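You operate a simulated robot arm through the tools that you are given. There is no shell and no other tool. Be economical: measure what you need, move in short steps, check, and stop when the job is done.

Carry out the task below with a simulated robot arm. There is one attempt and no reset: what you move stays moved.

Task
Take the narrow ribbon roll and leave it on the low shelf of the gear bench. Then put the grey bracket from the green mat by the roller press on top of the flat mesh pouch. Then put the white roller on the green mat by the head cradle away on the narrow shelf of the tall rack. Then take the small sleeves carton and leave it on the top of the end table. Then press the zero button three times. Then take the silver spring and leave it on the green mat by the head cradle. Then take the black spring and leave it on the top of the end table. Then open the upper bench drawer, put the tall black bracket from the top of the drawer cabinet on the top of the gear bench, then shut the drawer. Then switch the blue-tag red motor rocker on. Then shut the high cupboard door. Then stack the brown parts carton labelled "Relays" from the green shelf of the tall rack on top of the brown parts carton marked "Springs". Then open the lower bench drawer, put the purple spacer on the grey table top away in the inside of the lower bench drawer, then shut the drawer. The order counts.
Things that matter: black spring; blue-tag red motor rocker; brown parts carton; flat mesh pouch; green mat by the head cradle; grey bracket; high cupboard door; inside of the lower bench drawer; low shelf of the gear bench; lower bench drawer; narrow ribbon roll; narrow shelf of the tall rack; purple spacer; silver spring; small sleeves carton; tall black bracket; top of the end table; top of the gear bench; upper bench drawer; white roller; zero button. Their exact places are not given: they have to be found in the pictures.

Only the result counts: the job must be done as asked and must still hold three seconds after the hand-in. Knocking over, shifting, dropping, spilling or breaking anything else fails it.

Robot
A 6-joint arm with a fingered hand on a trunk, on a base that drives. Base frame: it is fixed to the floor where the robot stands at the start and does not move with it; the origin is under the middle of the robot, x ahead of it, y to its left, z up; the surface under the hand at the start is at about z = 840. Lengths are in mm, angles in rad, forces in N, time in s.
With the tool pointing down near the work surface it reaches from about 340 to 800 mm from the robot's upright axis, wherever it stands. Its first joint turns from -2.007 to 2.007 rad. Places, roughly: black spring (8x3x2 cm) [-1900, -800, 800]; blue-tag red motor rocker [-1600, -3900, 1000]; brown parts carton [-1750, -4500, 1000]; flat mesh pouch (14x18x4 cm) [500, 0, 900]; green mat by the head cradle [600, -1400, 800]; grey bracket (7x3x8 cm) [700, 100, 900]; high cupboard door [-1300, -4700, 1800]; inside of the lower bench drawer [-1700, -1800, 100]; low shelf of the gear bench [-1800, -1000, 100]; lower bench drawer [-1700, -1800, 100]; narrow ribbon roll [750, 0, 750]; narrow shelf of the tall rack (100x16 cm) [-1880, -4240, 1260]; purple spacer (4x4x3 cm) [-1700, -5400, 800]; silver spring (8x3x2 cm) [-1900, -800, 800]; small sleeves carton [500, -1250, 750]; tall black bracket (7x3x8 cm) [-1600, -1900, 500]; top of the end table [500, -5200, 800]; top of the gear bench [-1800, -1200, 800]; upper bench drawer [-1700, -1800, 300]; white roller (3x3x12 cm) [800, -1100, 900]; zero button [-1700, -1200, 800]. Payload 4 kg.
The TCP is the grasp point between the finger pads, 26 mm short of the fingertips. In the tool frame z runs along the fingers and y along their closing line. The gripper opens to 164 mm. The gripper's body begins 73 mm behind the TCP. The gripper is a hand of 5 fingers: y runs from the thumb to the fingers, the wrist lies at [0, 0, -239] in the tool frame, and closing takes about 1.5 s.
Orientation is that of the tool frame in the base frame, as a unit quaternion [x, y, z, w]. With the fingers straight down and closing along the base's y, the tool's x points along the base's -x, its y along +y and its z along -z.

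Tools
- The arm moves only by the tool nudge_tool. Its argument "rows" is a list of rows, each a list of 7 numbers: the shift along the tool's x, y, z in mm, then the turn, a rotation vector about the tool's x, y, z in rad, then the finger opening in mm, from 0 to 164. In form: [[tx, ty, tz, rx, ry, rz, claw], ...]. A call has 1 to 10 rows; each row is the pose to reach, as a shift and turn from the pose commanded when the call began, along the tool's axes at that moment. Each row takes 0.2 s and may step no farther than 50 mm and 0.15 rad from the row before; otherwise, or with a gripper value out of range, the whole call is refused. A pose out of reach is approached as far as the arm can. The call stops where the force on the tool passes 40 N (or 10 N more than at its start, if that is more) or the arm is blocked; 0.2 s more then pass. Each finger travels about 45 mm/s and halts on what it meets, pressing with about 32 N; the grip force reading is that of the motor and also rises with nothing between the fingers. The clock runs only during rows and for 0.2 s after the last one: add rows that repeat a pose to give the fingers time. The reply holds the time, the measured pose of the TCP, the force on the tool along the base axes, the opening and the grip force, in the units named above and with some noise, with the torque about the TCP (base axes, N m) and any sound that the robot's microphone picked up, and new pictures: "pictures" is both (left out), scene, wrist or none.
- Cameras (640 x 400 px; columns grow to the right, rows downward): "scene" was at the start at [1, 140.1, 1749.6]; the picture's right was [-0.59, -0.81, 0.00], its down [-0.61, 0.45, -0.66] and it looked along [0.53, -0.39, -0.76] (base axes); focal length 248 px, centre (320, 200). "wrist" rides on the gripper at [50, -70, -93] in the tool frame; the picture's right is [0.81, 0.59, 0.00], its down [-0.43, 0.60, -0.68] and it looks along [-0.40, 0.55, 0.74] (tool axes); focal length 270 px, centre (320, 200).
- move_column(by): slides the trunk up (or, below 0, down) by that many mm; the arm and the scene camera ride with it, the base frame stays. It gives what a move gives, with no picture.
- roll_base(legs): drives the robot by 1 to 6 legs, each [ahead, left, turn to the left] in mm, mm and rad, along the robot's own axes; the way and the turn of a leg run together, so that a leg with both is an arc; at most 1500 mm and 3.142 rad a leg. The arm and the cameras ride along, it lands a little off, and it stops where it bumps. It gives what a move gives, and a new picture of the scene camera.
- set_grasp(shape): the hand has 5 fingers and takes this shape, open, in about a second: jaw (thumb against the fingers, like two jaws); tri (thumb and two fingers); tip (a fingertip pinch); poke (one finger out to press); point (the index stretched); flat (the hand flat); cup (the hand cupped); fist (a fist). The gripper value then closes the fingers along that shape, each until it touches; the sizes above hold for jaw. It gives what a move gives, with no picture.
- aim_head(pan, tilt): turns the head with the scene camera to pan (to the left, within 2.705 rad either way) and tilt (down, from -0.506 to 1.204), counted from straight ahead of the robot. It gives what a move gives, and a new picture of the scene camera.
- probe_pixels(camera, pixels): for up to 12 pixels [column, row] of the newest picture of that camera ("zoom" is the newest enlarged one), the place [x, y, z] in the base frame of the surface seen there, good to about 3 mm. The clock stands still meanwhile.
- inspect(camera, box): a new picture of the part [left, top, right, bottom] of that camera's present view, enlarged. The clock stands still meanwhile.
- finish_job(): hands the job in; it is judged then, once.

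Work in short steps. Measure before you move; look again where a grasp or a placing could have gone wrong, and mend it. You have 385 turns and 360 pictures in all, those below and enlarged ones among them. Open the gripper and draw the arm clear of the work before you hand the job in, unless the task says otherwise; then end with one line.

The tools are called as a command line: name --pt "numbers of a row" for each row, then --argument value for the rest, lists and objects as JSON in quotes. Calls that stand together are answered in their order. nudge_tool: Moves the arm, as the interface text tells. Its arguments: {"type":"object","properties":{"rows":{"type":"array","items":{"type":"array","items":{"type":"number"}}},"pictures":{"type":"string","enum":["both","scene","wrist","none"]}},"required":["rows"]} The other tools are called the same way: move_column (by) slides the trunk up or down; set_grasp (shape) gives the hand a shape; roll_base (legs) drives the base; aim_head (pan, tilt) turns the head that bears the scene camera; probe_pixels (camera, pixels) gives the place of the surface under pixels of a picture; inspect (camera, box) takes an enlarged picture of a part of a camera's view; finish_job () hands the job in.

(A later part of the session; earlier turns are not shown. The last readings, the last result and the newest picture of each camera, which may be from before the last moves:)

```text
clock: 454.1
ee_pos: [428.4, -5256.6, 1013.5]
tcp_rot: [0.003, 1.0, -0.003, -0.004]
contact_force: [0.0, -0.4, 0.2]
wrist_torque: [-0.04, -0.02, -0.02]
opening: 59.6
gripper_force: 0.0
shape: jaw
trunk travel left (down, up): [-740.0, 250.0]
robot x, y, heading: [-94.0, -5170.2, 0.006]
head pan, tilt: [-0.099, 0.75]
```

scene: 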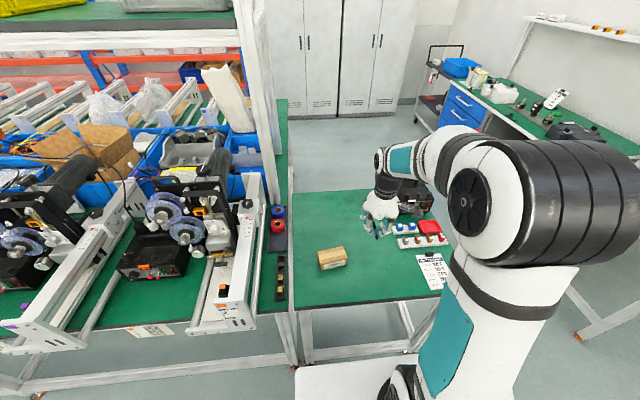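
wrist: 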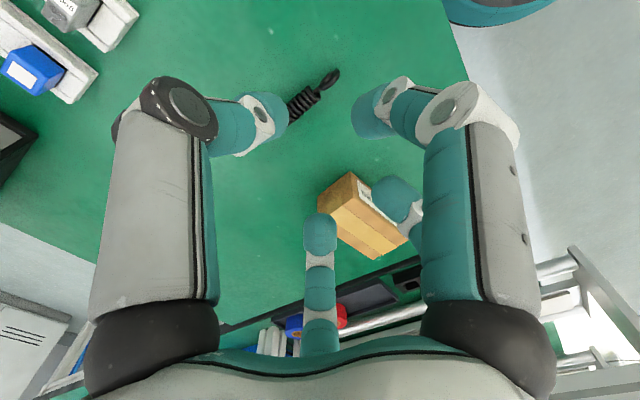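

The black spring rests on the end table. Next: the drawers. I raise the hand and drive to the gear bench's drawer side.

nudge_tool --pt "0 0 -45 0 0 0 100" --pt "0 0 -95 0 0 0 100" --pictures "none"

roll_base --legs '[[-560, 0, 0], [0, 1400, 0], [0, 1400, 0], [0, 540, 0], [0, 0, 1.571], [0, 0, 1.571]]'

aim_head --pan 0.0 --tilt 0.8

```text
clock: 454.7
ee_pos: [425.4, -5254.9, 1106.9]
tcp_rot: [0.002, 1.0, -0.002, -0.005]
contact_force: [-0.1, 0.0, 0.8]
wrist_torque: [0.01, -0.02, -0.01]
opening: 99.4
gripper_force: 0.0
shape: jaw
trunk travel left (down, up): [-740.0, 250.0]
robot x, y, heading: [-85.1, -5168.1, 0.006]
head pan, tilt: [-0.099, 0.75]
```

```text
clock: 481.4
ee_pos: [-1173.5, -1795.1, 1105.9]
tcp_rot: [1.0, 0.022, 0.004, -0.002]
contact_force: [0.5, 0.0, -0.1]
wrist_torque: [-0.02, 0.0, -0.01]
opening: 99.5
gripper_force: 0.0
shape: jaw
trunk travel left (down, up): [-740.0, 250.0]
robot x, y, heading: [-652.3, -1859.1, -3.093]
head pan, tilt: [-0.099, 0.75]
```

scene: 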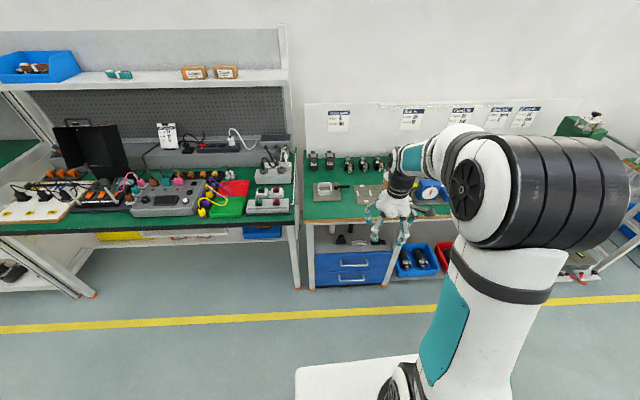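

```text
clock: 482.1
ee_pos: [-1174.9, -1794.4, 1106.3]
tcp_rot: [1.0, 0.021, 0.006, -0.003]
contact_force: [-0.2, -0.7, 0.7]
wrist_torque: [0.01, 0.03, 0.01]
opening: 99.4
gripper_force: 0.1
shape: jaw
trunk travel left (down, up): [-740.0, 250.0]
robot x, y, heading: [-655.7, -1860.5, -3.093]
head pan, tilt: [0.0, 0.799]
```

scene: 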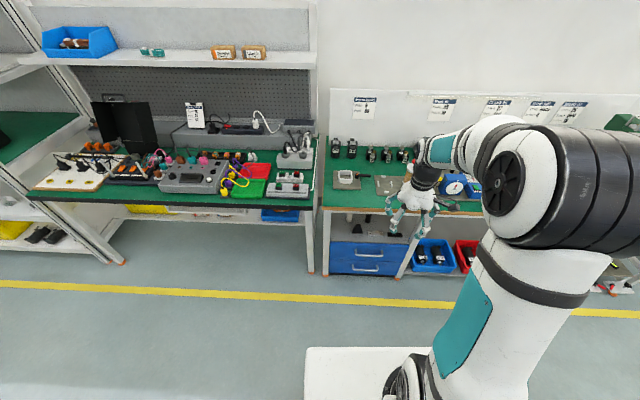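

I lower the trunk 400 for a better view of the drawer cabinet and its top.

move_column --by -400

aim_head --pan -0.2 --tilt 0.6

inspect --camera "scene" --box '[240, 150, 420, 300]'

```text
clock: 485.9
ee_pos: [-1173.7, -1795.6, 706.2]
tcp_rot: [1.0, 0.021, 0.004, -0.003]
contact_force: [0.5, 0.7, -0.3]
wrist_torque: [-0.01, -0.04, 0.0]
opening: 99.9
gripper_force: 0.0
shape: jaw
trunk travel left (down, up): [-340.0, 650.0]
robot x, y, heading: [-654.1, -1857.3, -3.092]
head pan, tilt: [0.0, 0.799]
```

```text
clock: 486.6
ee_pos: [-1173.3, -1795.7, 705.4]
tcp_rot: [1.0, 0.021, 0.004, -0.003]
contact_force: [-0.2, -0.1, 0.1]
wrist_torque: [0.01, -0.01, 0.0]
opening: 99.4
gripper_force: 0.0
shape: jaw
trunk travel left (down, up): [-340.0, 650.0]
robot x, y, heading: [-657.4, -1857.9, -3.093]
head pan, tilt: [-0.201, 0.6]
```

scene: 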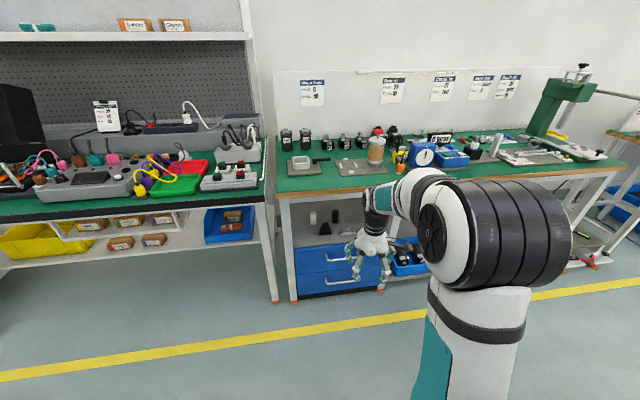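

```text
2.67 times, centred on (330, 225) of scene
```

zoom: 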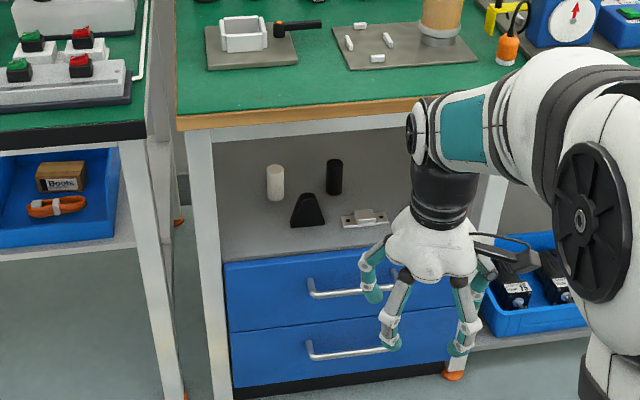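

The black tapered bracket is at zoom (305,210). I probe it, the handles, cabinet top and bench beam.

probe_pixels --camera "zoom" --pixels '[[305, 200], [292, 225], [322, 222], [308, 212], [345, 293], [313, 290], [345, 352], [312, 355], [250, 235], [300, 125], [260, 300], [420, 240]]'

probe_pixels --camera "scene" --pixels '[[330, 195], [297, 245], [292, 198], [340, 199]]'

```text
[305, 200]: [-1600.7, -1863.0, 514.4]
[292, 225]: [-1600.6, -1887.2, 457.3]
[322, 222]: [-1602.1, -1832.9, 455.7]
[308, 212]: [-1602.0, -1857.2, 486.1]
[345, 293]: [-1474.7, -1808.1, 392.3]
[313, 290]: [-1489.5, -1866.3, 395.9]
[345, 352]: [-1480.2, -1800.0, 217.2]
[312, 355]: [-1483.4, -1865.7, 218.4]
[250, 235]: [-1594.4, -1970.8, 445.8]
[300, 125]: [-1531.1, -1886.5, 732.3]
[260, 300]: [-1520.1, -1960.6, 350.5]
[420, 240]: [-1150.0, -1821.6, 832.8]
```

```text
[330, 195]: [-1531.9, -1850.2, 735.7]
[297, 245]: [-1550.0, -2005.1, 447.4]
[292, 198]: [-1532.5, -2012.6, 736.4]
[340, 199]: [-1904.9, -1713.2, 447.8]
```

Cabinet top z≈447; bracket at (-1601,-1860), z 447–525; upper handle bar at x≈-1478, z≈393. I'll take the bar with a horizontal hand closing vertically. First I turn the hand about its axis.

nudge_tool --pt "0 0 0 0 0 0.15 100" --pt "0 0 0 0 0 0.3 100" --pt "0 0 0 0 0 0.45 100" --pt "0 0 0 0 0 0.6 100" --pt "0 0 0 0 0 0.75 100" --pt "0 0 0 0 0 0.9 100" --pt "0 0 0 0 0 1.05 100" --pt "0 0 0 0 0 1.2 100" --pt "0 0 0 0 0 1.35 100" --pt "0 0 0 0 0 1.5 100" --pictures "none"

nudge_tool --pt "0 20 15 -0.15 0 0 100" --pt "0 40 30 -0.3 0 0 100" --pt "0 60 45 -0.45 0 0 100" --pt "0 80 60 -0.6 0 0 100" --pt "0 100 75 -0.75 0 0 100" --pt "0 120 90 -0.9 0 0 100" --pt "0 140 105 -1.05 0 0 100" --pt "0 160 120 -1.2 0 0 100" --pt "0 180 135 -1.35 0 0 100" --pt "0 200 150 -1.5 0 0 100"

```text
clock: 488.8
ee_pos: [-1175.9, -1793.4, 706.7]
tcp_rot: [0.745, -0.667, 0.002, -0.006]
contact_force: [0.3, 0.4, -0.1]
wrist_torque: [-0.01, 0.0, 0.0]
opening: 99.3
gripper_force: 0.0
shape: jaw
trunk travel left (down, up): [-340.0, 650.0]
robot x, y, heading: [-652.1, -1859.2, -3.095]
head pan, tilt: [-0.201, 0.6]
```

```text
clock: 491.0
ee_pos: [-1389.6, -1799.9, 565.4]
tcp_rot: [0.544, -0.498, -0.431, 0.52]
contact_force: [0.2, -0.1, -0.1]
wrist_torque: [0.0, -0.01, 0.03]
opening: 99.8
gripper_force: 0.1
shape: jaw
out of reach, approached as far as the arm can: row 5, 8, 9, 10
trunk travel left (down, up): [-340.0, 650.0]
robot x, y, heading: [-653.1, -1861.2, -3.091]
head pan, tilt: [-0.201, 0.6]
```

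scene: 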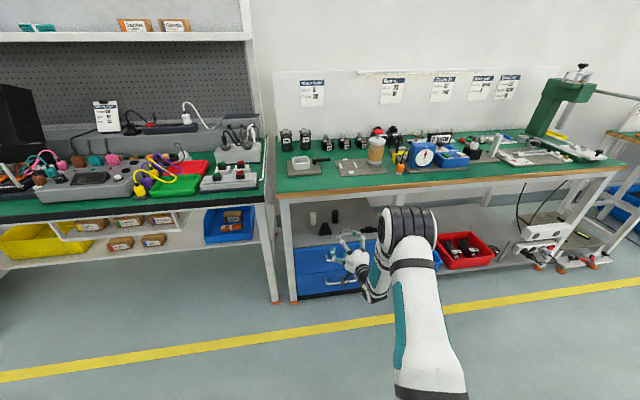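
wrist: 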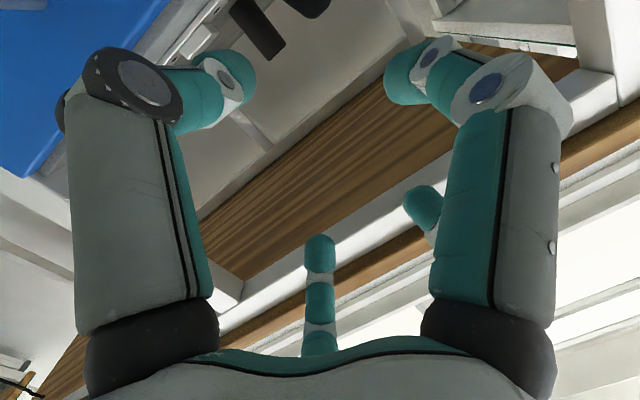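

The hand points forward with fingers above and thumb below. I lower the trunk 172 to handle height and look at the handle.

move_column --by -172

inspect --camera "scene" --box '[260, 120, 420, 250]'

```text
clock: 493.0
ee_pos: [-1388.7, -1800.9, 394.2]
tcp_rot: [0.544, -0.499, -0.431, 0.519]
contact_force: [-0.7, -0.6, 0.4]
wrist_torque: [-0.02, 0.01, 0.0]
opening: 99.9
gripper_force: 0.0
shape: jaw
trunk travel left (down, up): [-168.0, 822.0]
robot x, y, heading: [-656.7, -1857.8, -3.088]
head pan, tilt: [-0.201, 0.6]
```

```text
3.08 times, centred on (340, 185) of scene
```

zoom: 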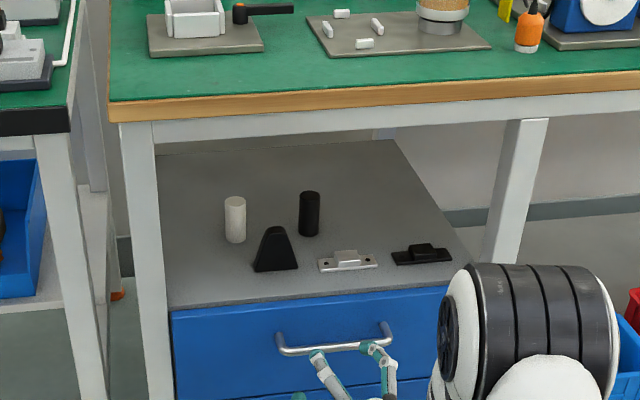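

probe_pixels --camera "zoom" --pixels '[[290, 350], [305, 349], [350, 346], [385, 332], [279, 338], [317, 357], [370, 346], [275, 235], [272, 262], [290, 260], [258, 268], [278, 228]]'

```text
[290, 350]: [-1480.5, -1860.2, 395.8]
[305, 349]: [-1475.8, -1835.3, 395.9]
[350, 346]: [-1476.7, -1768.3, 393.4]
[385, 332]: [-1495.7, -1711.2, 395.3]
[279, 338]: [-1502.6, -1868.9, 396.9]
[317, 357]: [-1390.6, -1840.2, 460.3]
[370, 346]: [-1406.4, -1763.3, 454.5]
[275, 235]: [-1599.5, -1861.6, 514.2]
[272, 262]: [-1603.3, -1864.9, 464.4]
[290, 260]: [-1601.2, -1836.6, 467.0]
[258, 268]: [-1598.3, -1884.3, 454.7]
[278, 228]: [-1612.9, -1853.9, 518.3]
```

Bar centre ≈ (x -1482, z 391), y -1870…-1712. I drive forward 92 mm to bring the bar between thumb and fingers.

roll_base --legs '[[92, -5, 0]]'

inspect --camera "scene" --box '[280, 180, 440, 320]'

```text
clock: 494.1
ee_pos: [-1483.1, -1798.7, 394.2]
tcp_rot: [0.544, -0.499, -0.431, 0.519]
contact_force: [2.5, 0.2, -2.5]
wrist_torque: [0.1, 0.14, -0.21]
opening: 100.0
gripper_force: 0.1
shape: jaw
trunk travel left (down, up): [-168.0, 822.0]
robot x, y, heading: [-745.2, -1858.2, -3.094]
head pan, tilt: [-0.201, 0.6]
```

scene: 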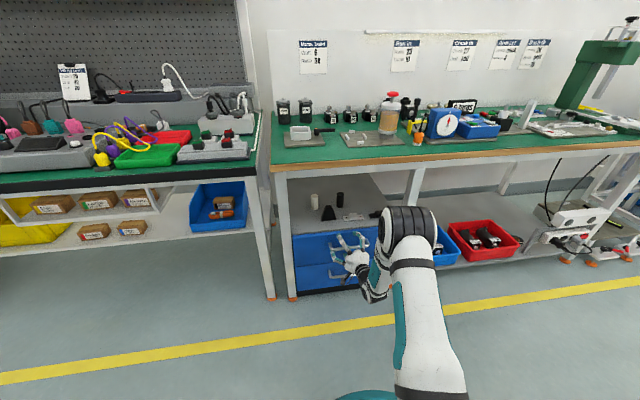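

```text
2.86 times, centred on (360, 250) of scene
```

zoom: 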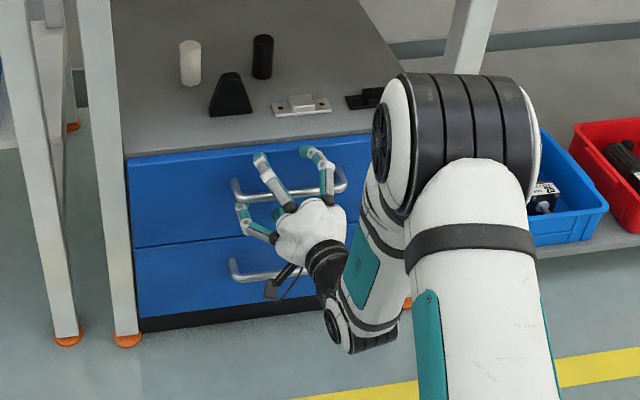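

The hand is around the bar. I close on it.

nudge_tool --pt "0 -3 -3 0 0 0 70" --pt "0 -3 -3 0 0 0 40" --pt "0 -3 -3 0 0 0 20" --pt "0 -3 -3 0 0 0 5" --pt "0 -3 -3 0 0 0 0" --pt "0 -3 -3 0 0 0 0" --pt "0 -3 -3 0 0 0 0" --pt "0 -3 -3 0 0 0 0" --pt "0 -3 -3 0 0 0 0" --pictures "none"

inspect --camera "scene" --box '[280, 180, 440, 320]'

```text
clock: 496.1
ee_pos: [-1480.9, -1798.5, 391.2]
tcp_rot: [0.544, -0.499, -0.431, 0.52]
contact_force: [-6.6, -0.4, -6.8]
wrist_torque: [-0.07, 0.05, 0.01]
opening: 5.4
gripper_force: 32.1
shape: jaw
trunk travel left (down, up): [-168.0, 822.0]
robot x, y, heading: [-745.7, -1856.0, -3.095]
head pan, tilt: [-0.201, 0.6]
```

```text
2.86 times, centred on (360, 250) of scene
```

zoom: 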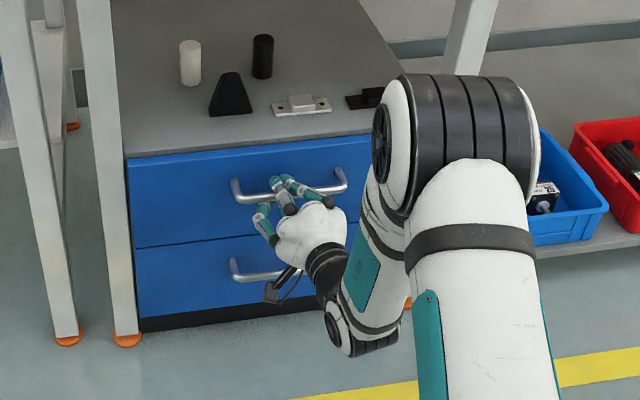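

The bar is gripped. I pull by backing the base 250 mm.

roll_base --legs '[[-250, 0, 0]]'

```text
clock: 497.9
ee_pos: [-1239.6, -1797.2, 391.0]
tcp_rot: [0.548, -0.495, -0.425, 0.524]
contact_force: [0.6, -2.7, 0.4]
wrist_torque: [-0.14, 0.04, -0.17]
opening: 5.5
gripper_force: 32.2
shape: jaw
trunk travel left (down, up): [-168.0, 822.0]
robot x, y, heading: [-505.8, -1846.7, -3.089]
head pan, tilt: [-0.201, 0.6]
stopped in leg 1: the force on the tool passed its limit at 41 N (the readings are from after the stop); the commanded pose is now the measured one
```

scene: 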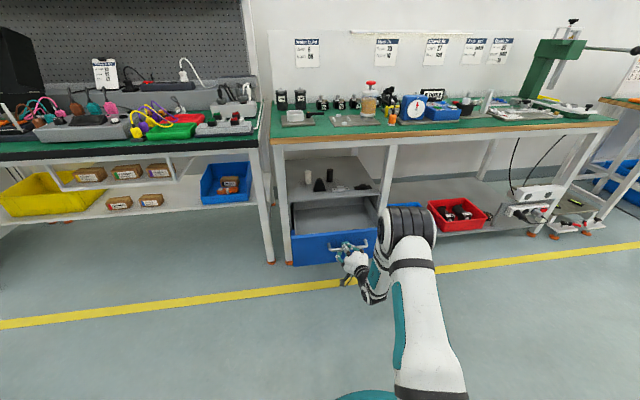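

The drawer is fully open (stop reached after ~241 mm). I release the bar and back off.

nudge_tool --pt "0 0 0 0 0 0 30" --pt "0 0 0 0 0 0 60" --pt "0 0 0 0 0 0 90" --pt "0 0 0 0 0 0 100" --pt "0 0 0 0 0 0 100" --pictures "none"

roll_base --legs '[[-120, 90, 0]]'

move_column --by 168

```text
clock: 499.1
ee_pos: [-1240.5, -1797.4, 391.2]
tcp_rot: [0.548, -0.495, -0.426, 0.523]
contact_force: [-0.7, 0.4, -0.5]
wrist_torque: [0.05, -0.03, 0.03]
opening: 92.7
gripper_force: 0.1
shape: jaw
trunk travel left (down, up): [-168.0, 822.0]
robot x, y, heading: [-507.2, -1844.8, -3.088]
head pan, tilt: [-0.201, 0.6]
```

```text
clock: 500.5
ee_pos: [-1115.1, -1880.5, 391.6]
tcp_rot: [0.548, -0.495, -0.426, 0.522]
contact_force: [-0.4, -0.2, -0.4]
wrist_torque: [0.02, -0.01, 0.02]
opening: 99.7
gripper_force: 0.1
shape: jaw
trunk travel left (down, up): [-168.0, 822.0]
robot x, y, heading: [-380.5, -1930.9, -3.087]
head pan, tilt: [-0.201, 0.6]
```

scene: 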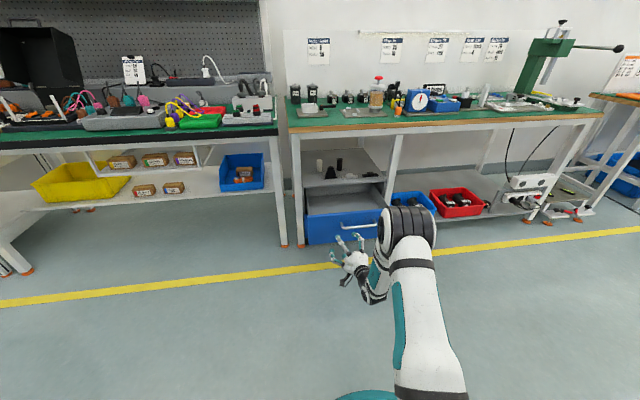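

```text
clock: 502.4
ee_pos: [-1113.7, -1880.5, 558.8]
tcp_rot: [0.548, -0.496, -0.426, 0.522]
contact_force: [-0.4, 0.2, -0.2]
wrist_torque: [0.0, -0.01, -0.01]
opening: 99.1
gripper_force: 0.0
shape: jaw
trunk travel left (down, up): [-336.0, 654.0]
robot x, y, heading: [-381.6, -1933.4, -3.089]
head pan, tilt: [-0.201, 0.6]
```

Drawer stays open. Now I roll the hand 1.57 so it closes sideways with the camera on top.

nudge_tool --pt "0 0 0 0 0 0.15 100" --pt "0 0 0 0 0 0.3 100" --pt "0 0 0 0 0 0.45 100" --pt "0 0 0 0 0 0.6 100" --pt "0 0 0 0 0 0.75 100" --pt "0 0 0 0 0 0.9 100" --pt "0 0 0 0 0 1.05 100" --pt "0 0 0 0 0 1.2 100" --pt "0 0 0 0 0 1.35 100" --pt "0 0 0 0 0 1.5 100"

```text
clock: 504.6
ee_pos: [-1115.3, -1880.4, 558.2]
tcp_rot: [-0.063, 0.736, -0.046, -0.673]
contact_force: [0.7, 0.2, 0.2]
wrist_torque: [-0.01, 0.01, 0.03]
opening: 99.1
gripper_force: 0.0
shape: jaw
trunk travel left (down, up): [-336.0, 654.0]
robot x, y, heading: [-380.4, -1930.0, -3.091]
head pan, tilt: [-0.201, 0.6]
```

scene: 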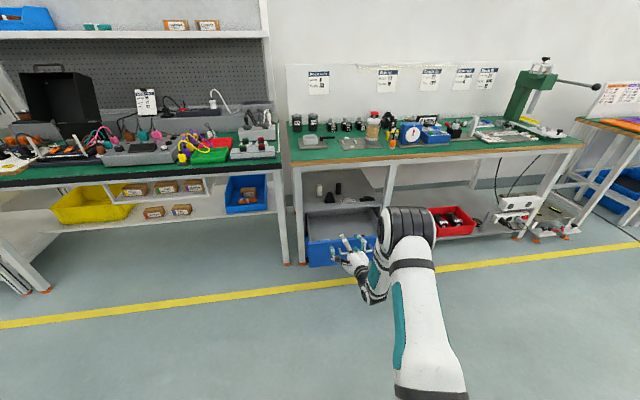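
wrist: 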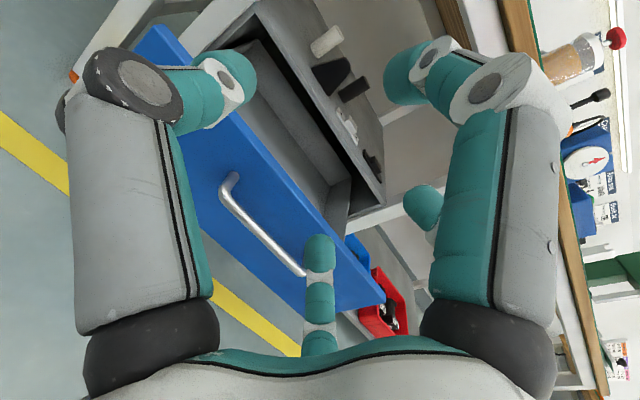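

I straighten the yaw, lower to z≈505 and probe drawer top and bracket for the approach.

nudge_tool --pt "0 0 0 -0.07 0 0 100" --pt "0 0 0 -0.14 0 0 100" --pictures "none"

move_column --by -52

inspect --camera "scene" --box '[280, 150, 420, 280]'

```text
clock: 505.2
ee_pos: [-1112.6, -1876.9, 560.0]
tcp_rot: [-0.043, 0.737, -0.023, -0.675]
contact_force: [0.2, -0.6, 0.5]
wrist_torque: [-0.02, 0.03, 0.0]
opening: 100.0
gripper_force: 0.0
shape: jaw
out of reach, approached as far as the arm can: row 2
trunk travel left (down, up): [-336.0, 654.0]
robot x, y, heading: [-381.6, -1931.0, -3.092]
head pan, tilt: [-0.201, 0.6]
```

```text
clock: 506.1
ee_pos: [-1114.5, -1876.2, 507.2]
tcp_rot: [-0.042, 0.737, -0.021, -0.675]
contact_force: [0.8, 0.5, 0.1]
wrist_torque: [0.0, 0.0, 0.0]
opening: 99.6
gripper_force: 0.1
shape: jaw
trunk travel left (down, up): [-284.0, 706.0]
robot x, y, heading: [-380.2, -1934.3, -3.092]
head pan, tilt: [-0.201, 0.6]
```

```text
3.08 times, centred on (350, 215) of scene
```

zoom: 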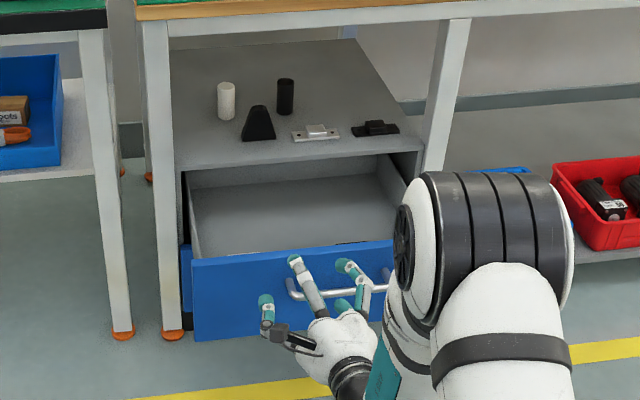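

I probe neighbours on the cabinet top before going in.

probe_pixels --camera "zoom" --pixels '[[226, 100], [285, 95], [258, 110], [246, 136], [270, 136], [257, 125], [300, 132], [318, 128], [296, 138], [200, 262], [300, 250]]'

```text
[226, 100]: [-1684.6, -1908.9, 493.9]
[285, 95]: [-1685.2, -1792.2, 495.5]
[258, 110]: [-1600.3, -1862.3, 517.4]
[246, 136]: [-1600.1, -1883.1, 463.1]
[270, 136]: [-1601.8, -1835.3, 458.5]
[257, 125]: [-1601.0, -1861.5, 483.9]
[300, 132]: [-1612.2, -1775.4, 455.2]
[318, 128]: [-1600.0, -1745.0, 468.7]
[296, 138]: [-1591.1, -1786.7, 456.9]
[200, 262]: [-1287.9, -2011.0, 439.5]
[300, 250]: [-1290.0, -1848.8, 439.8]
```

Lane is clear (drawer front top z 440). I drive forward 425 with a 37 mm right shift.

nudge_tool --pt "6 0 0 0 0 0 78" --pictures "none"

roll_base --legs '[[425, -37, 0]]'

nudge_tool --pt "0 0 0 0 0 0 78" --pictures "wrist"

```text
clock: 506.5
ee_pos: [-1114.4, -1877.0, 512.6]
tcp_rot: [-0.043, 0.737, -0.022, -0.674]
contact_force: [0.1, -0.1, 0.2]
wrist_torque: [-0.01, 0.03, 0.0]
opening: 78.6
gripper_force: 0.0
shape: jaw
trunk travel left (down, up): [-284.0, 706.0]
robot x, y, heading: [-382.6, -1930.9, -3.09]
head pan, tilt: [-0.201, 0.6]
```

```text
clock: 509.1
ee_pos: [-1530.1, -1865.0, 513.5]
tcp_rot: [-0.044, 0.736, -0.024, -0.675]
contact_force: [-0.3, 0.2, -0.5]
wrist_torque: [0.03, 0.0, 0.01]
opening: 78.6
gripper_force: 0.0
shape: jaw
trunk travel left (down, up): [-284.0, 706.0]
robot x, y, heading: [-797.5, -1919.0, -3.083]
head pan, tilt: [-0.201, 0.6]
```

scene: 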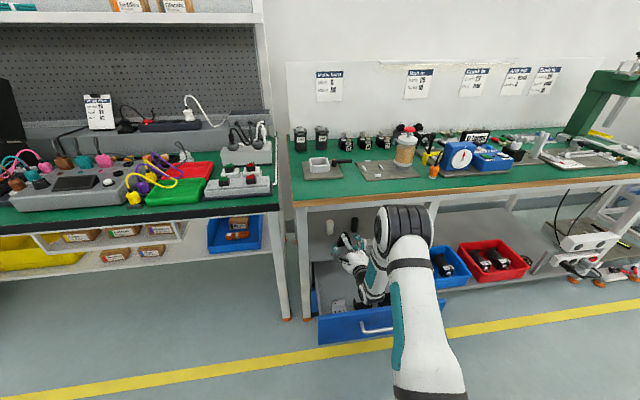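

```text
clock: 509.5
ee_pos: [-1530.2, -1864.4, 512.6]
tcp_rot: [-0.045, 0.737, -0.024, -0.674]
contact_force: [-0.2, 0.4, 0.9]
wrist_torque: [-0.03, -0.01, -0.04]
opening: 79.0
gripper_force: 0.0
shape: jaw
trunk travel left (down, up): [-284.0, 706.0]
robot x, y, heading: [-800.7, -1916.4, -3.084]
head pan, tilt: [-0.201, 0.6]
```

wrist: 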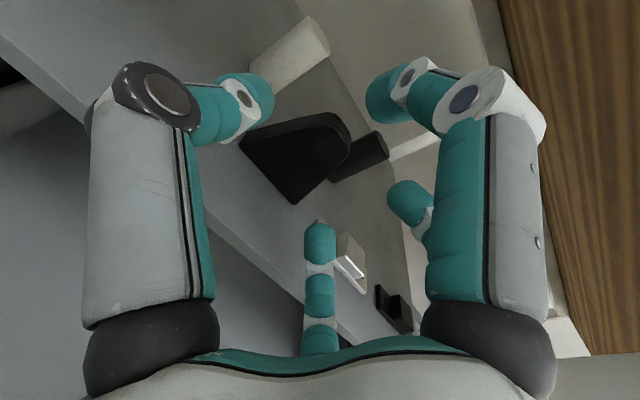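

The bracket is straight ahead. I advance 84 mm to it at TCP z≈506.

nudge_tool --pt "0 4 30 0 0 0 78" --pt "0 8 60 0 0 0 78" --pt "0 12 84 0 0 0 78" --pictures "wrist"

```text
clock: 510.3
ee_pos: [-1614.9, -1859.6, 511.6]
tcp_rot: [-0.045, 0.733, -0.024, -0.678]
contact_force: [10.9, 1.2, 34.0]
wrist_torque: [-0.59, -1.84, 0.23]
opening: 75.3
gripper_force: 0.0
shape: jaw
trunk travel left (down, up): [-284.0, 706.0]
robot x, y, heading: [-800.0, -1914.2, -3.086]
head pan, tilt: [-0.201, 0.6]
```

wrist: 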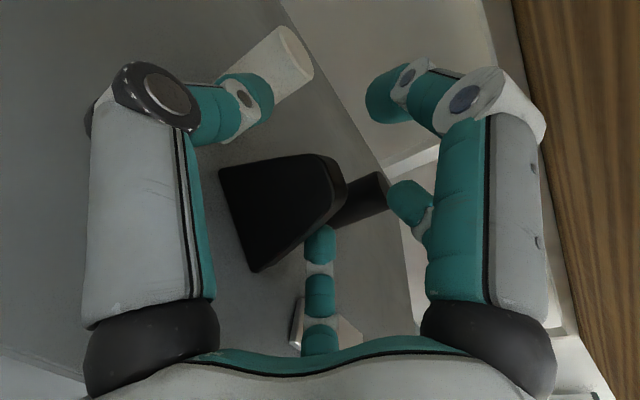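

The lower finger presses on the cabinet top (34 N). I raise 13 mm.

nudge_tool --pt "8 0 0 0 0 0 78" --pt "14 0 0 0 0 0 78" --pictures "none"

```text
clock: 510.9
ee_pos: [-1616.7, -1860.7, 516.2]
tcp_rot: [-0.044, 0.738, -0.023, -0.673]
contact_force: [-2.1, -1.5, 5.7]
wrist_torque: [-0.1, -0.09, -0.06]
opening: 77.4
gripper_force: 0.0
shape: jaw
trunk travel left (down, up): [-284.0, 706.0]
robot x, y, heading: [-801.1, -1913.7, -3.09]
head pan, tilt: [-0.201, 0.6]
```

nudge_tool --pt "3 0 0 0 0 0 60" --pt "3 0 0 0 0 0 40" --pt "3 0 0 0 0 0 20" --pt "3 0 0 0 0 0 10" --pt "3 0 0 0 0 0 0" --pt "3 0 0 0 0 0 0" --pt "3 0 0 0 0 0 0" --pictures "wrist"

inspect --camera "scene" --box '[290, 190, 420, 300]'

```text
clock: 512.5
ee_pos: [-1616.5, -1861.2, 522.4]
tcp_rot: [-0.045, 0.736, -0.024, -0.675]
contact_force: [0.5, 0.5, -0.3]
wrist_torque: [0.02, -0.05, -0.01]
opening: 10.1
gripper_force: 32.1
shape: jaw
trunk travel left (down, up): [-284.0, 706.0]
robot x, y, heading: [-800.5, -1911.5, -3.088]
head pan, tilt: [-0.201, 0.6]
```

wrist: 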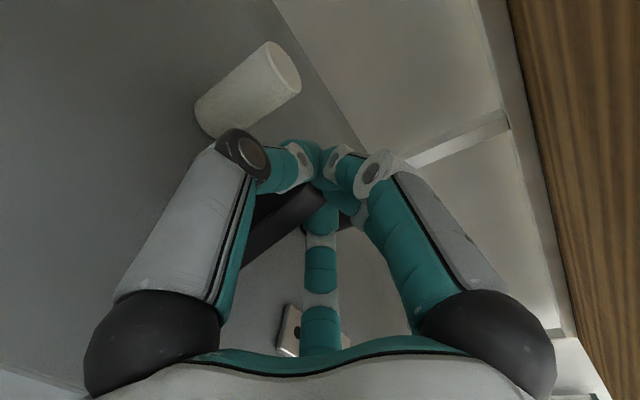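

```text
3.64 times, centred on (355, 245) of scene
```

zoom: 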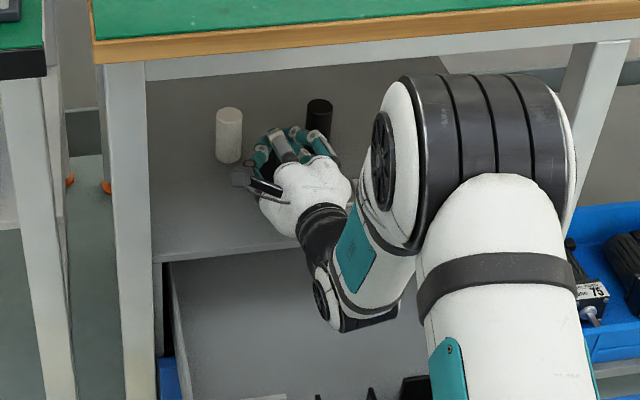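

Opening only 10 mm — I examine how the bracket sits now.

inspect --camera "wrist" --box '[200, 120, 400, 300]'

probe_pixels --camera "wrist" --pixels '[[270, 225], [255, 245], [295, 210], [262, 205], [310, 195], [248, 262], [285, 235]]'

```text
2.22 times, centred on (300, 210) of wrist
```

zoom: 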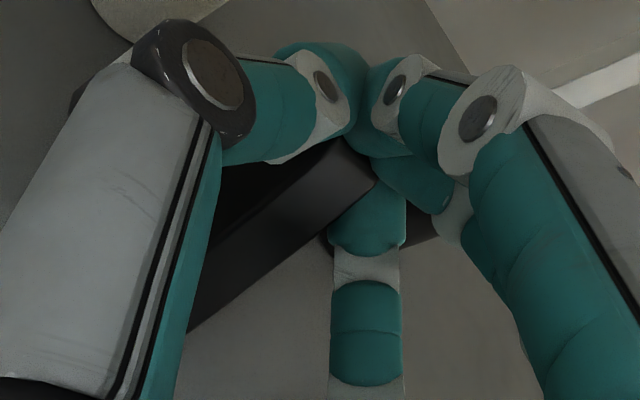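

```text
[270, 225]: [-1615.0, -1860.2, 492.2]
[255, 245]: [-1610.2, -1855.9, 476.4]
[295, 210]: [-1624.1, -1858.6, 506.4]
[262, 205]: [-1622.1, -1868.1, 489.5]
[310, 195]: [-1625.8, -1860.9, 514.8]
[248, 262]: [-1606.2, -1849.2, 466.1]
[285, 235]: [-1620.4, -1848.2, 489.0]
```

The bracket looks twisted but possibly pinched at its top. I lift 25 mm and see if it follows.

nudge_tool --pt "8 0 0 0 0 0 0" --pt "16 0 0 0 0 0 0" --pt "28 0 0 0 0 0 0" --pictures "wrist"

probe_pixels --camera "wrist" --pixels '[[270, 225], [255, 245], [295, 210], [262, 205], [310, 195], [248, 262], [285, 235]]'

```text
clock: 513.3
ee_pos: [-1621.2, -1862.7, 549.6]
tcp_rot: [-0.043, 0.737, -0.023, -0.675]
contact_force: [-0.7, 0.5, -2.6]
wrist_torque: [-0.01, -0.02, 0.02]
opening: 10.2
gripper_force: 32.4
shape: jaw
trunk travel left (down, up): [-284.0, 706.0]
robot x, y, heading: [-802.3, -1915.7, -3.088]
head pan, tilt: [-0.201, 0.6]
```

wrist: 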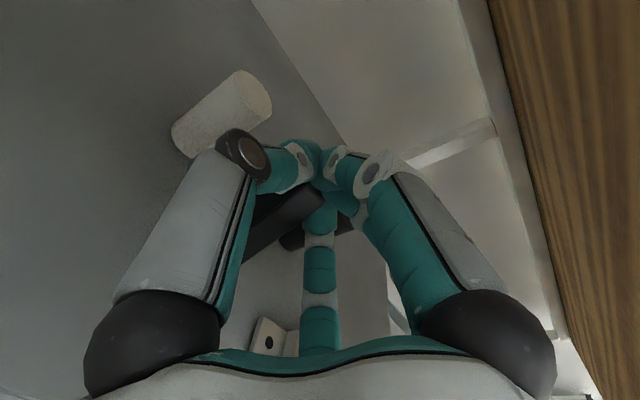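

```text
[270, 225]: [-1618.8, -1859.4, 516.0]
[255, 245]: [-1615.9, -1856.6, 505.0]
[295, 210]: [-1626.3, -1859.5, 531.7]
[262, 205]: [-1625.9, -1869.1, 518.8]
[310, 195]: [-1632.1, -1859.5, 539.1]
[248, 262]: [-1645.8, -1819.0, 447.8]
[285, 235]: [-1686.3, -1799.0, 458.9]
```

The bracket follows the hand. I raise a little more and back the base straight out.

nudge_tool --pt "15 0 0 0 0 0 0" --pictures "none"

roll_base --legs '[[-420, 0, 0]]'

inspect --camera "scene" --box '[290, 200, 420, 310]'

```text
clock: 513.7
ee_pos: [-1620.8, -1863.3, 564.2]
tcp_rot: [-0.045, 0.736, -0.024, -0.675]
contact_force: [0.3, -0.4, -1.5]
wrist_torque: [-0.01, -0.04, -0.01]
opening: 10.2
gripper_force: 31.7
shape: jaw
trunk travel left (down, up): [-284.0, 706.0]
robot x, y, heading: [-798.1, -1915.9, -3.084]
head pan, tilt: [-0.201, 0.6]
```

```text
clock: 516.3
ee_pos: [-1204.5, -1841.3, 564.4]
tcp_rot: [-0.045, 0.736, -0.025, -0.675]
contact_force: [0.2, 0.7, -1.9]
wrist_torque: [0.01, -0.03, -0.03]
opening: 10.0
gripper_force: 31.9
shape: jaw
trunk travel left (down, up): [-284.0, 706.0]
robot x, y, heading: [-380.0, -1896.0, -3.079]
head pan, tilt: [-0.201, 0.6]
```

scene: 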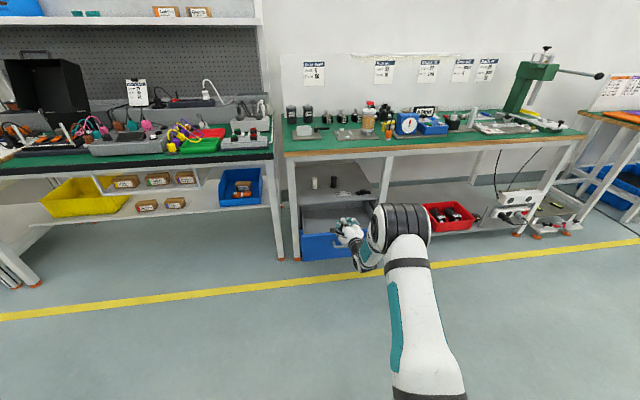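

```text
3.64 times, centred on (355, 255) of scene
```

zoom: 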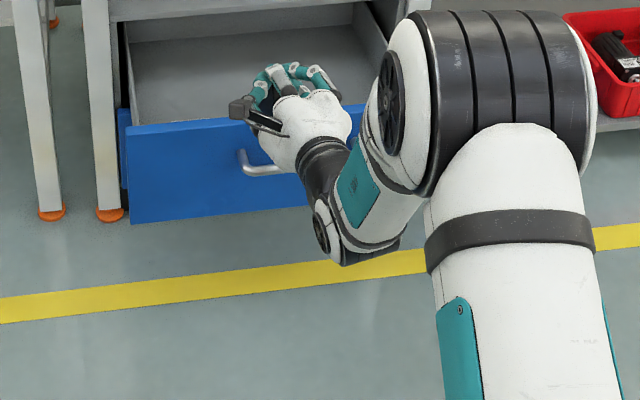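

I raise the trunk 340 mm and look for a free spot on the bench top.

move_column --by 340

inspect --camera "scene" --box '[260, 180, 460, 320]'

nudge_tool --pt "0 0 0 0 0 0 0"

```text
clock: 519.6
ee_pos: [-1204.1, -1841.9, 903.2]
tcp_rot: [-0.045, 0.737, -0.024, -0.674]
contact_force: [0.4, 0.5, -2.5]
wrist_torque: [0.0, -0.03, -0.02]
opening: 10.3
gripper_force: 31.8
shape: jaw
trunk travel left (down, up): [-624.0, 366.0]
robot x, y, heading: [-379.5, -1890.7, -3.09]
head pan, tilt: [-0.201, 0.6]
```

```text
2.86 times, centred on (360, 250) of scene
```

zoom: 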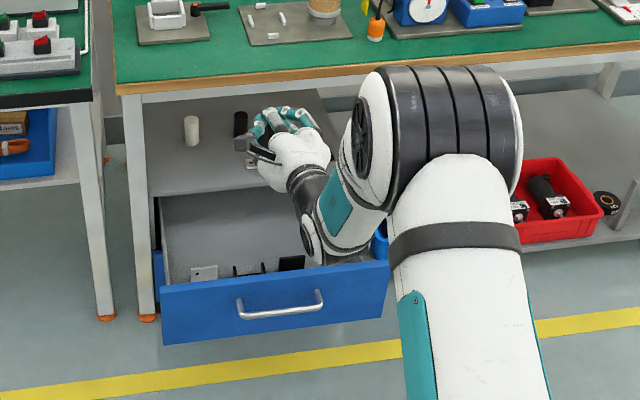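

```text
clock: 520.0
ee_pos: [-1204.3, -1841.9, 903.7]
tcp_rot: [-0.045, 0.737, -0.025, -0.674]
contact_force: [0.0, 0.4, -2.3]
wrist_torque: [0.0, -0.06, -0.01]
opening: 10.2
gripper_force: 31.8
shape: jaw
trunk travel left (down, up): [-624.0, 366.0]
robot x, y, heading: [-381.9, -1893.8, -3.085]
head pan, tilt: [-0.201, 0.6]
```

scene: 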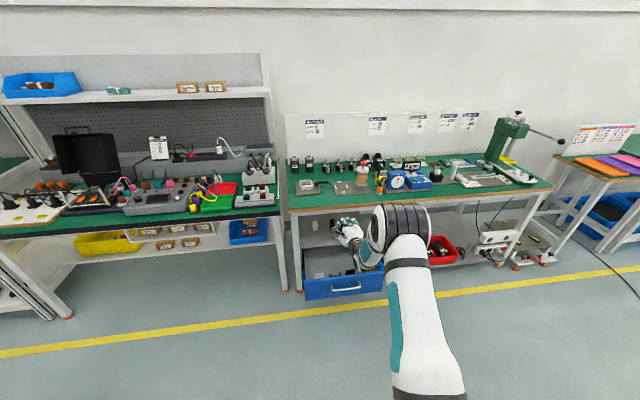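
wrist: 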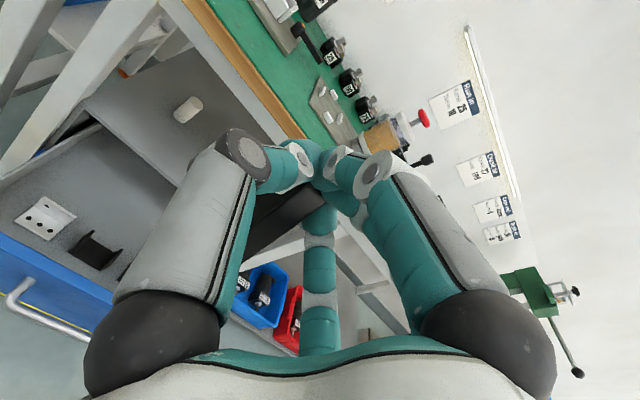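

inspect --camera "scene" --box '[270, 140, 430, 230]'

probe_pixels --camera "scene" --pixels '[[328, 190], [332, 197], [330, 203], [300, 203], [326, 183], [360, 198], [372, 185], [290, 185], [310, 185], [345, 186]]'

```text
4.00 times, centred on (350, 185) of scene
```

zoom: 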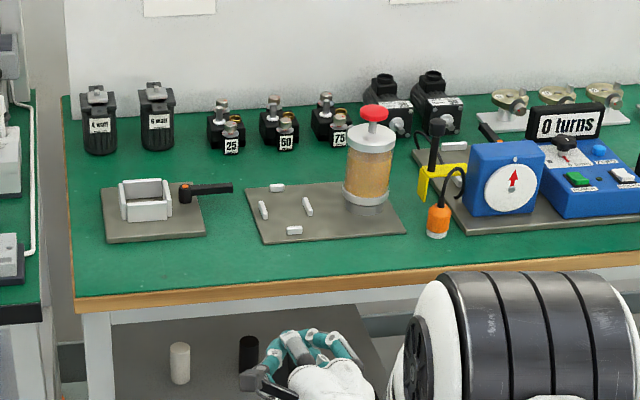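

```text
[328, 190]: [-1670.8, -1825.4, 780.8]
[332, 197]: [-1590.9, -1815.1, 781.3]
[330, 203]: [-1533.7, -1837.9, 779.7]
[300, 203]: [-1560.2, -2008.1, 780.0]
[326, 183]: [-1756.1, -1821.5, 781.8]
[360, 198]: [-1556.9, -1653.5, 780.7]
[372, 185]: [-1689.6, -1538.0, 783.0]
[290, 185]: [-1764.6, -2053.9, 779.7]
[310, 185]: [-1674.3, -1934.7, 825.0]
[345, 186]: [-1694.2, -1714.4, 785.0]
```

Free strip at (-1585,-1850), z≈781. The bracket leans back in the grip, so I pitch the hand down 0.4 rad to set it upright and re-probe it.

nudge_tool --pt "10 0 0 0 -0.14 0 0" --pt "20 0 0 0 -0.28 0 0" --pt "30 0 0 0 -0.4 0 0" --pictures "wrist"

inspect --camera "wrist" --box '[200, 120, 400, 300]'

probe_pixels --camera "wrist" --pixels '[[268, 228], [255, 240], [285, 218], [295, 210], [310, 200], [262, 205], [275, 200], [252, 250]]'

```text
clock: 520.8
ee_pos: [-1205.2, -1842.1, 933.0]
tcp_rot: [-0.048, 0.856, -0.014, -0.514]
contact_force: [-0.5, 0.2, -2.3]
wrist_torque: [-0.01, -0.03, 0.01]
opening: 10.1
gripper_force: 31.5
shape: jaw
trunk travel left (down, up): [-624.0, 366.0]
robot x, y, heading: [-381.6, -1893.7, -3.081]
head pan, tilt: [-0.201, 0.6]
```

wrist: 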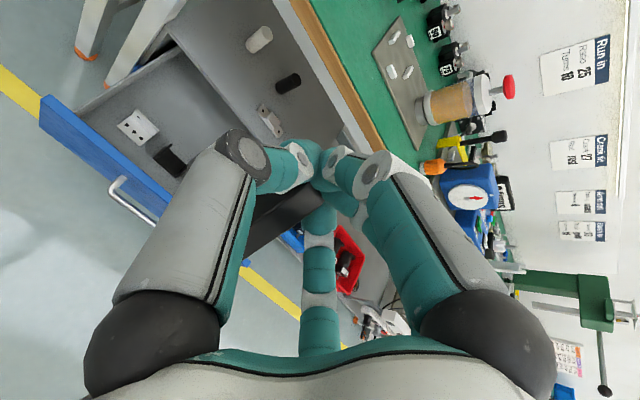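

```text
2.22 times, centred on (300, 210) of wrist
```

zoom: 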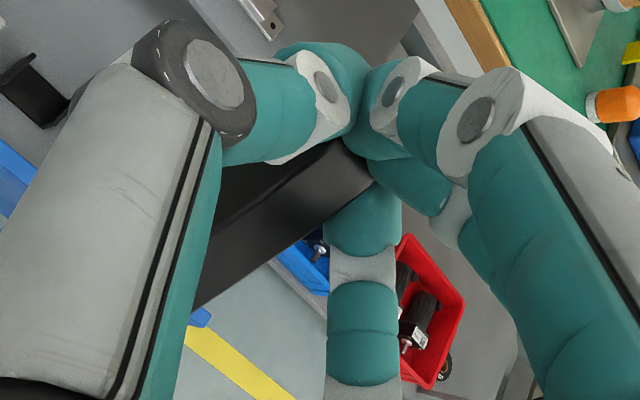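

```text
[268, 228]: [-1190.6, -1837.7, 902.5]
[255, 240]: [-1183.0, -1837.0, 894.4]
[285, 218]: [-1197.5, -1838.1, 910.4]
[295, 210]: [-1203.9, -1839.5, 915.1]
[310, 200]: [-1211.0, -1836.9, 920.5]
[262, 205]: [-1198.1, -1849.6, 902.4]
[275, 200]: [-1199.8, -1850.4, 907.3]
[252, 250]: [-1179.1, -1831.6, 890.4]
```

The pinch turned the bracket so its narrow tapered side faces me; it actually needs pitching up. I rotate back up by 0.55 rad.

nudge_tool --pt "0 0 0 0 0.14 0 0" --pt "0 0 0 0 0.28 0 0" --pt "0 0 0 0 0.42 0 0" --pt "0 0 0 0 0.55 0 0" --pictures "wrist"

probe_pixels --camera "wrist" --pixels '[[268, 228], [255, 240], [285, 218], [295, 210], [310, 200], [262, 205], [275, 200], [250, 245]]'

```text
clock: 521.8
ee_pos: [-1205.7, -1841.3, 934.7]
tcp_rot: [0.046, -0.685, 0.031, 0.727]
contact_force: [1.2, -0.3, -0.7]
wrist_torque: [-0.03, -0.05, 0.01]
opening: 10.0
gripper_force: 32.4
shape: jaw
trunk travel left (down, up): [-624.0, 366.0]
robot x, y, heading: [-382.2, -1894.7, -3.083]
head pan, tilt: [-0.201, 0.6]
```

wrist: 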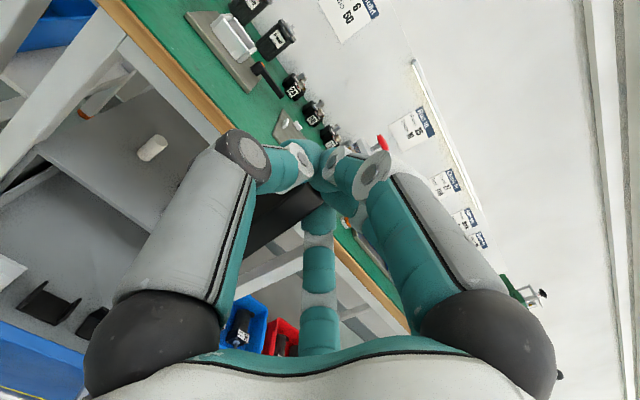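

```text
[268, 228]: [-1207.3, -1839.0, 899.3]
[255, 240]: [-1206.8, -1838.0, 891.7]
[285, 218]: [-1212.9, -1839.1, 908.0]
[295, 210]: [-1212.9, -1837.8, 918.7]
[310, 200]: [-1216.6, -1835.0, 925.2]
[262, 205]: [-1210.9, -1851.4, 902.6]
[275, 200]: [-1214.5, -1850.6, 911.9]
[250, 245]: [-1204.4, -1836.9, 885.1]
```

Now its lean is only ~4°. I drive forward 360 mm with a 25 mm right correction to the gap between the plates.

roll_base --legs '[[360, -25, 0]]'

inspect --camera "scene" --box '[280, 170, 440, 290]'

```text
clock: 524.1
ee_pos: [-1565.8, -1826.6, 934.1]
tcp_rot: [0.042, -0.685, 0.026, 0.727]
contact_force: [-0.5, 0.0, -1.9]
wrist_torque: [0.02, -0.06, -0.01]
opening: 10.3
gripper_force: 31.4
shape: jaw
trunk travel left (down, up): [-624.0, 366.0]
robot x, y, heading: [-747.1, -1887.2, -3.091]
head pan, tilt: [-0.201, 0.6]
```

scene: 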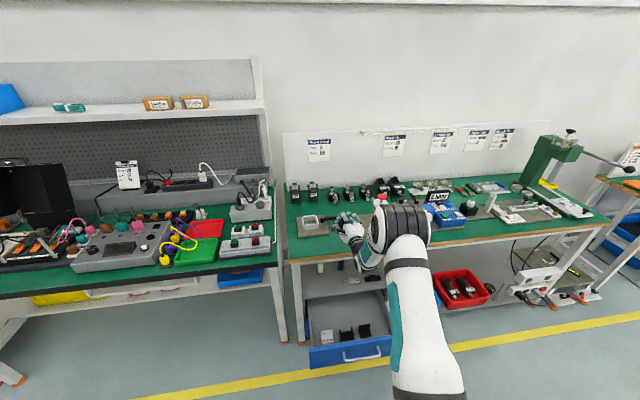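

```text
3.33 times, centred on (360, 230) of scene
```

zoom: 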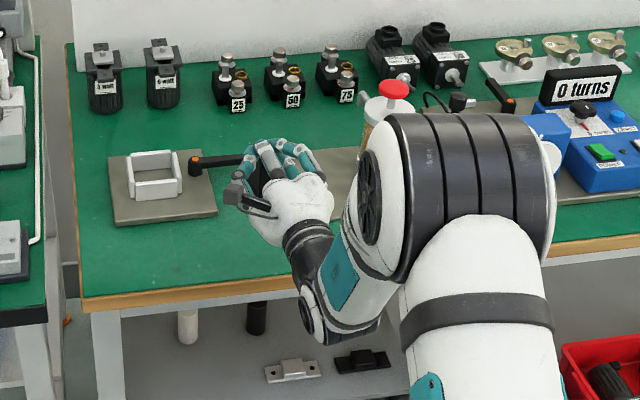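

I shift 10 mm left, lower 62 mm and check with the wrist camera.

nudge_tool --pt "-30 -10 0 0 0 0 0" --pt "-62 -10 0 0 0 0 0" --pictures "wrist"

```text
clock: 524.7
ee_pos: [-1568.7, -1832.2, 870.6]
tcp_rot: [0.047, -0.686, 0.031, 0.726]
contact_force: [0.2, -0.4, -2.5]
wrist_torque: [-0.01, -0.08, -0.01]
opening: 10.1
gripper_force: 32.2
shape: jaw
trunk travel left (down, up): [-624.0, 366.0]
robot x, y, heading: [-741.9, -1885.8, -3.098]
head pan, tilt: [-0.201, 0.6]
```

wrist: 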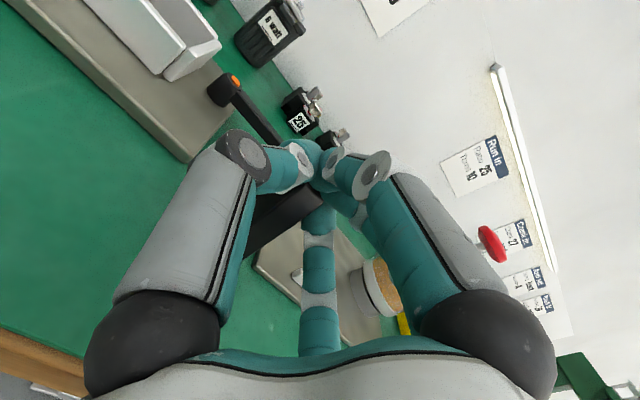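

nudge_tool --pt "-6 0 0 0 0 0 0" --pt "-11 0 0 0 0 0 0" --pt "-15 0 0 0 0 0 0" --pictures "none"

```text
clock: 525.5
ee_pos: [-1569.4, -1831.8, 856.4]
tcp_rot: [0.047, -0.684, 0.03, 0.727]
contact_force: [-0.3, -0.8, -1.4]
wrist_torque: [0.05, -0.05, 0.02]
opening: 10.1
gripper_force: 31.7
shape: jaw
out of reach, approached as far as the arm can: row 1, 2
trunk travel left (down, up): [-624.0, 366.0]
robot x, y, heading: [-743.0, -1889.8, -3.095]
head pan, tilt: [-0.201, 0.6]
```

nudge_tool --pt "-3 0 0 0 0 0 0" --pt "-6 0 0 0 0 0 0" --pt "-9 0 0 0 0 0 0" --pictures "none"

```text
clock: 526.3
ee_pos: [-1571.1, -1831.1, 851.8]
tcp_rot: [0.047, -0.683, 0.03, 0.728]
contact_force: [-2.3, -1.5, 7.7]
wrist_torque: [-0.01, 0.09, 0.06]
opening: 10.4
gripper_force: 32.6
shape: jaw
out of reach, approached as far as the arm can: row 1, 2, 3
trunk travel left (down, up): [-624.0, 366.0]
robot x, y, heading: [-740.7, -1886.0, -3.093]
head pan, tilt: [-0.201, 0.6]
```

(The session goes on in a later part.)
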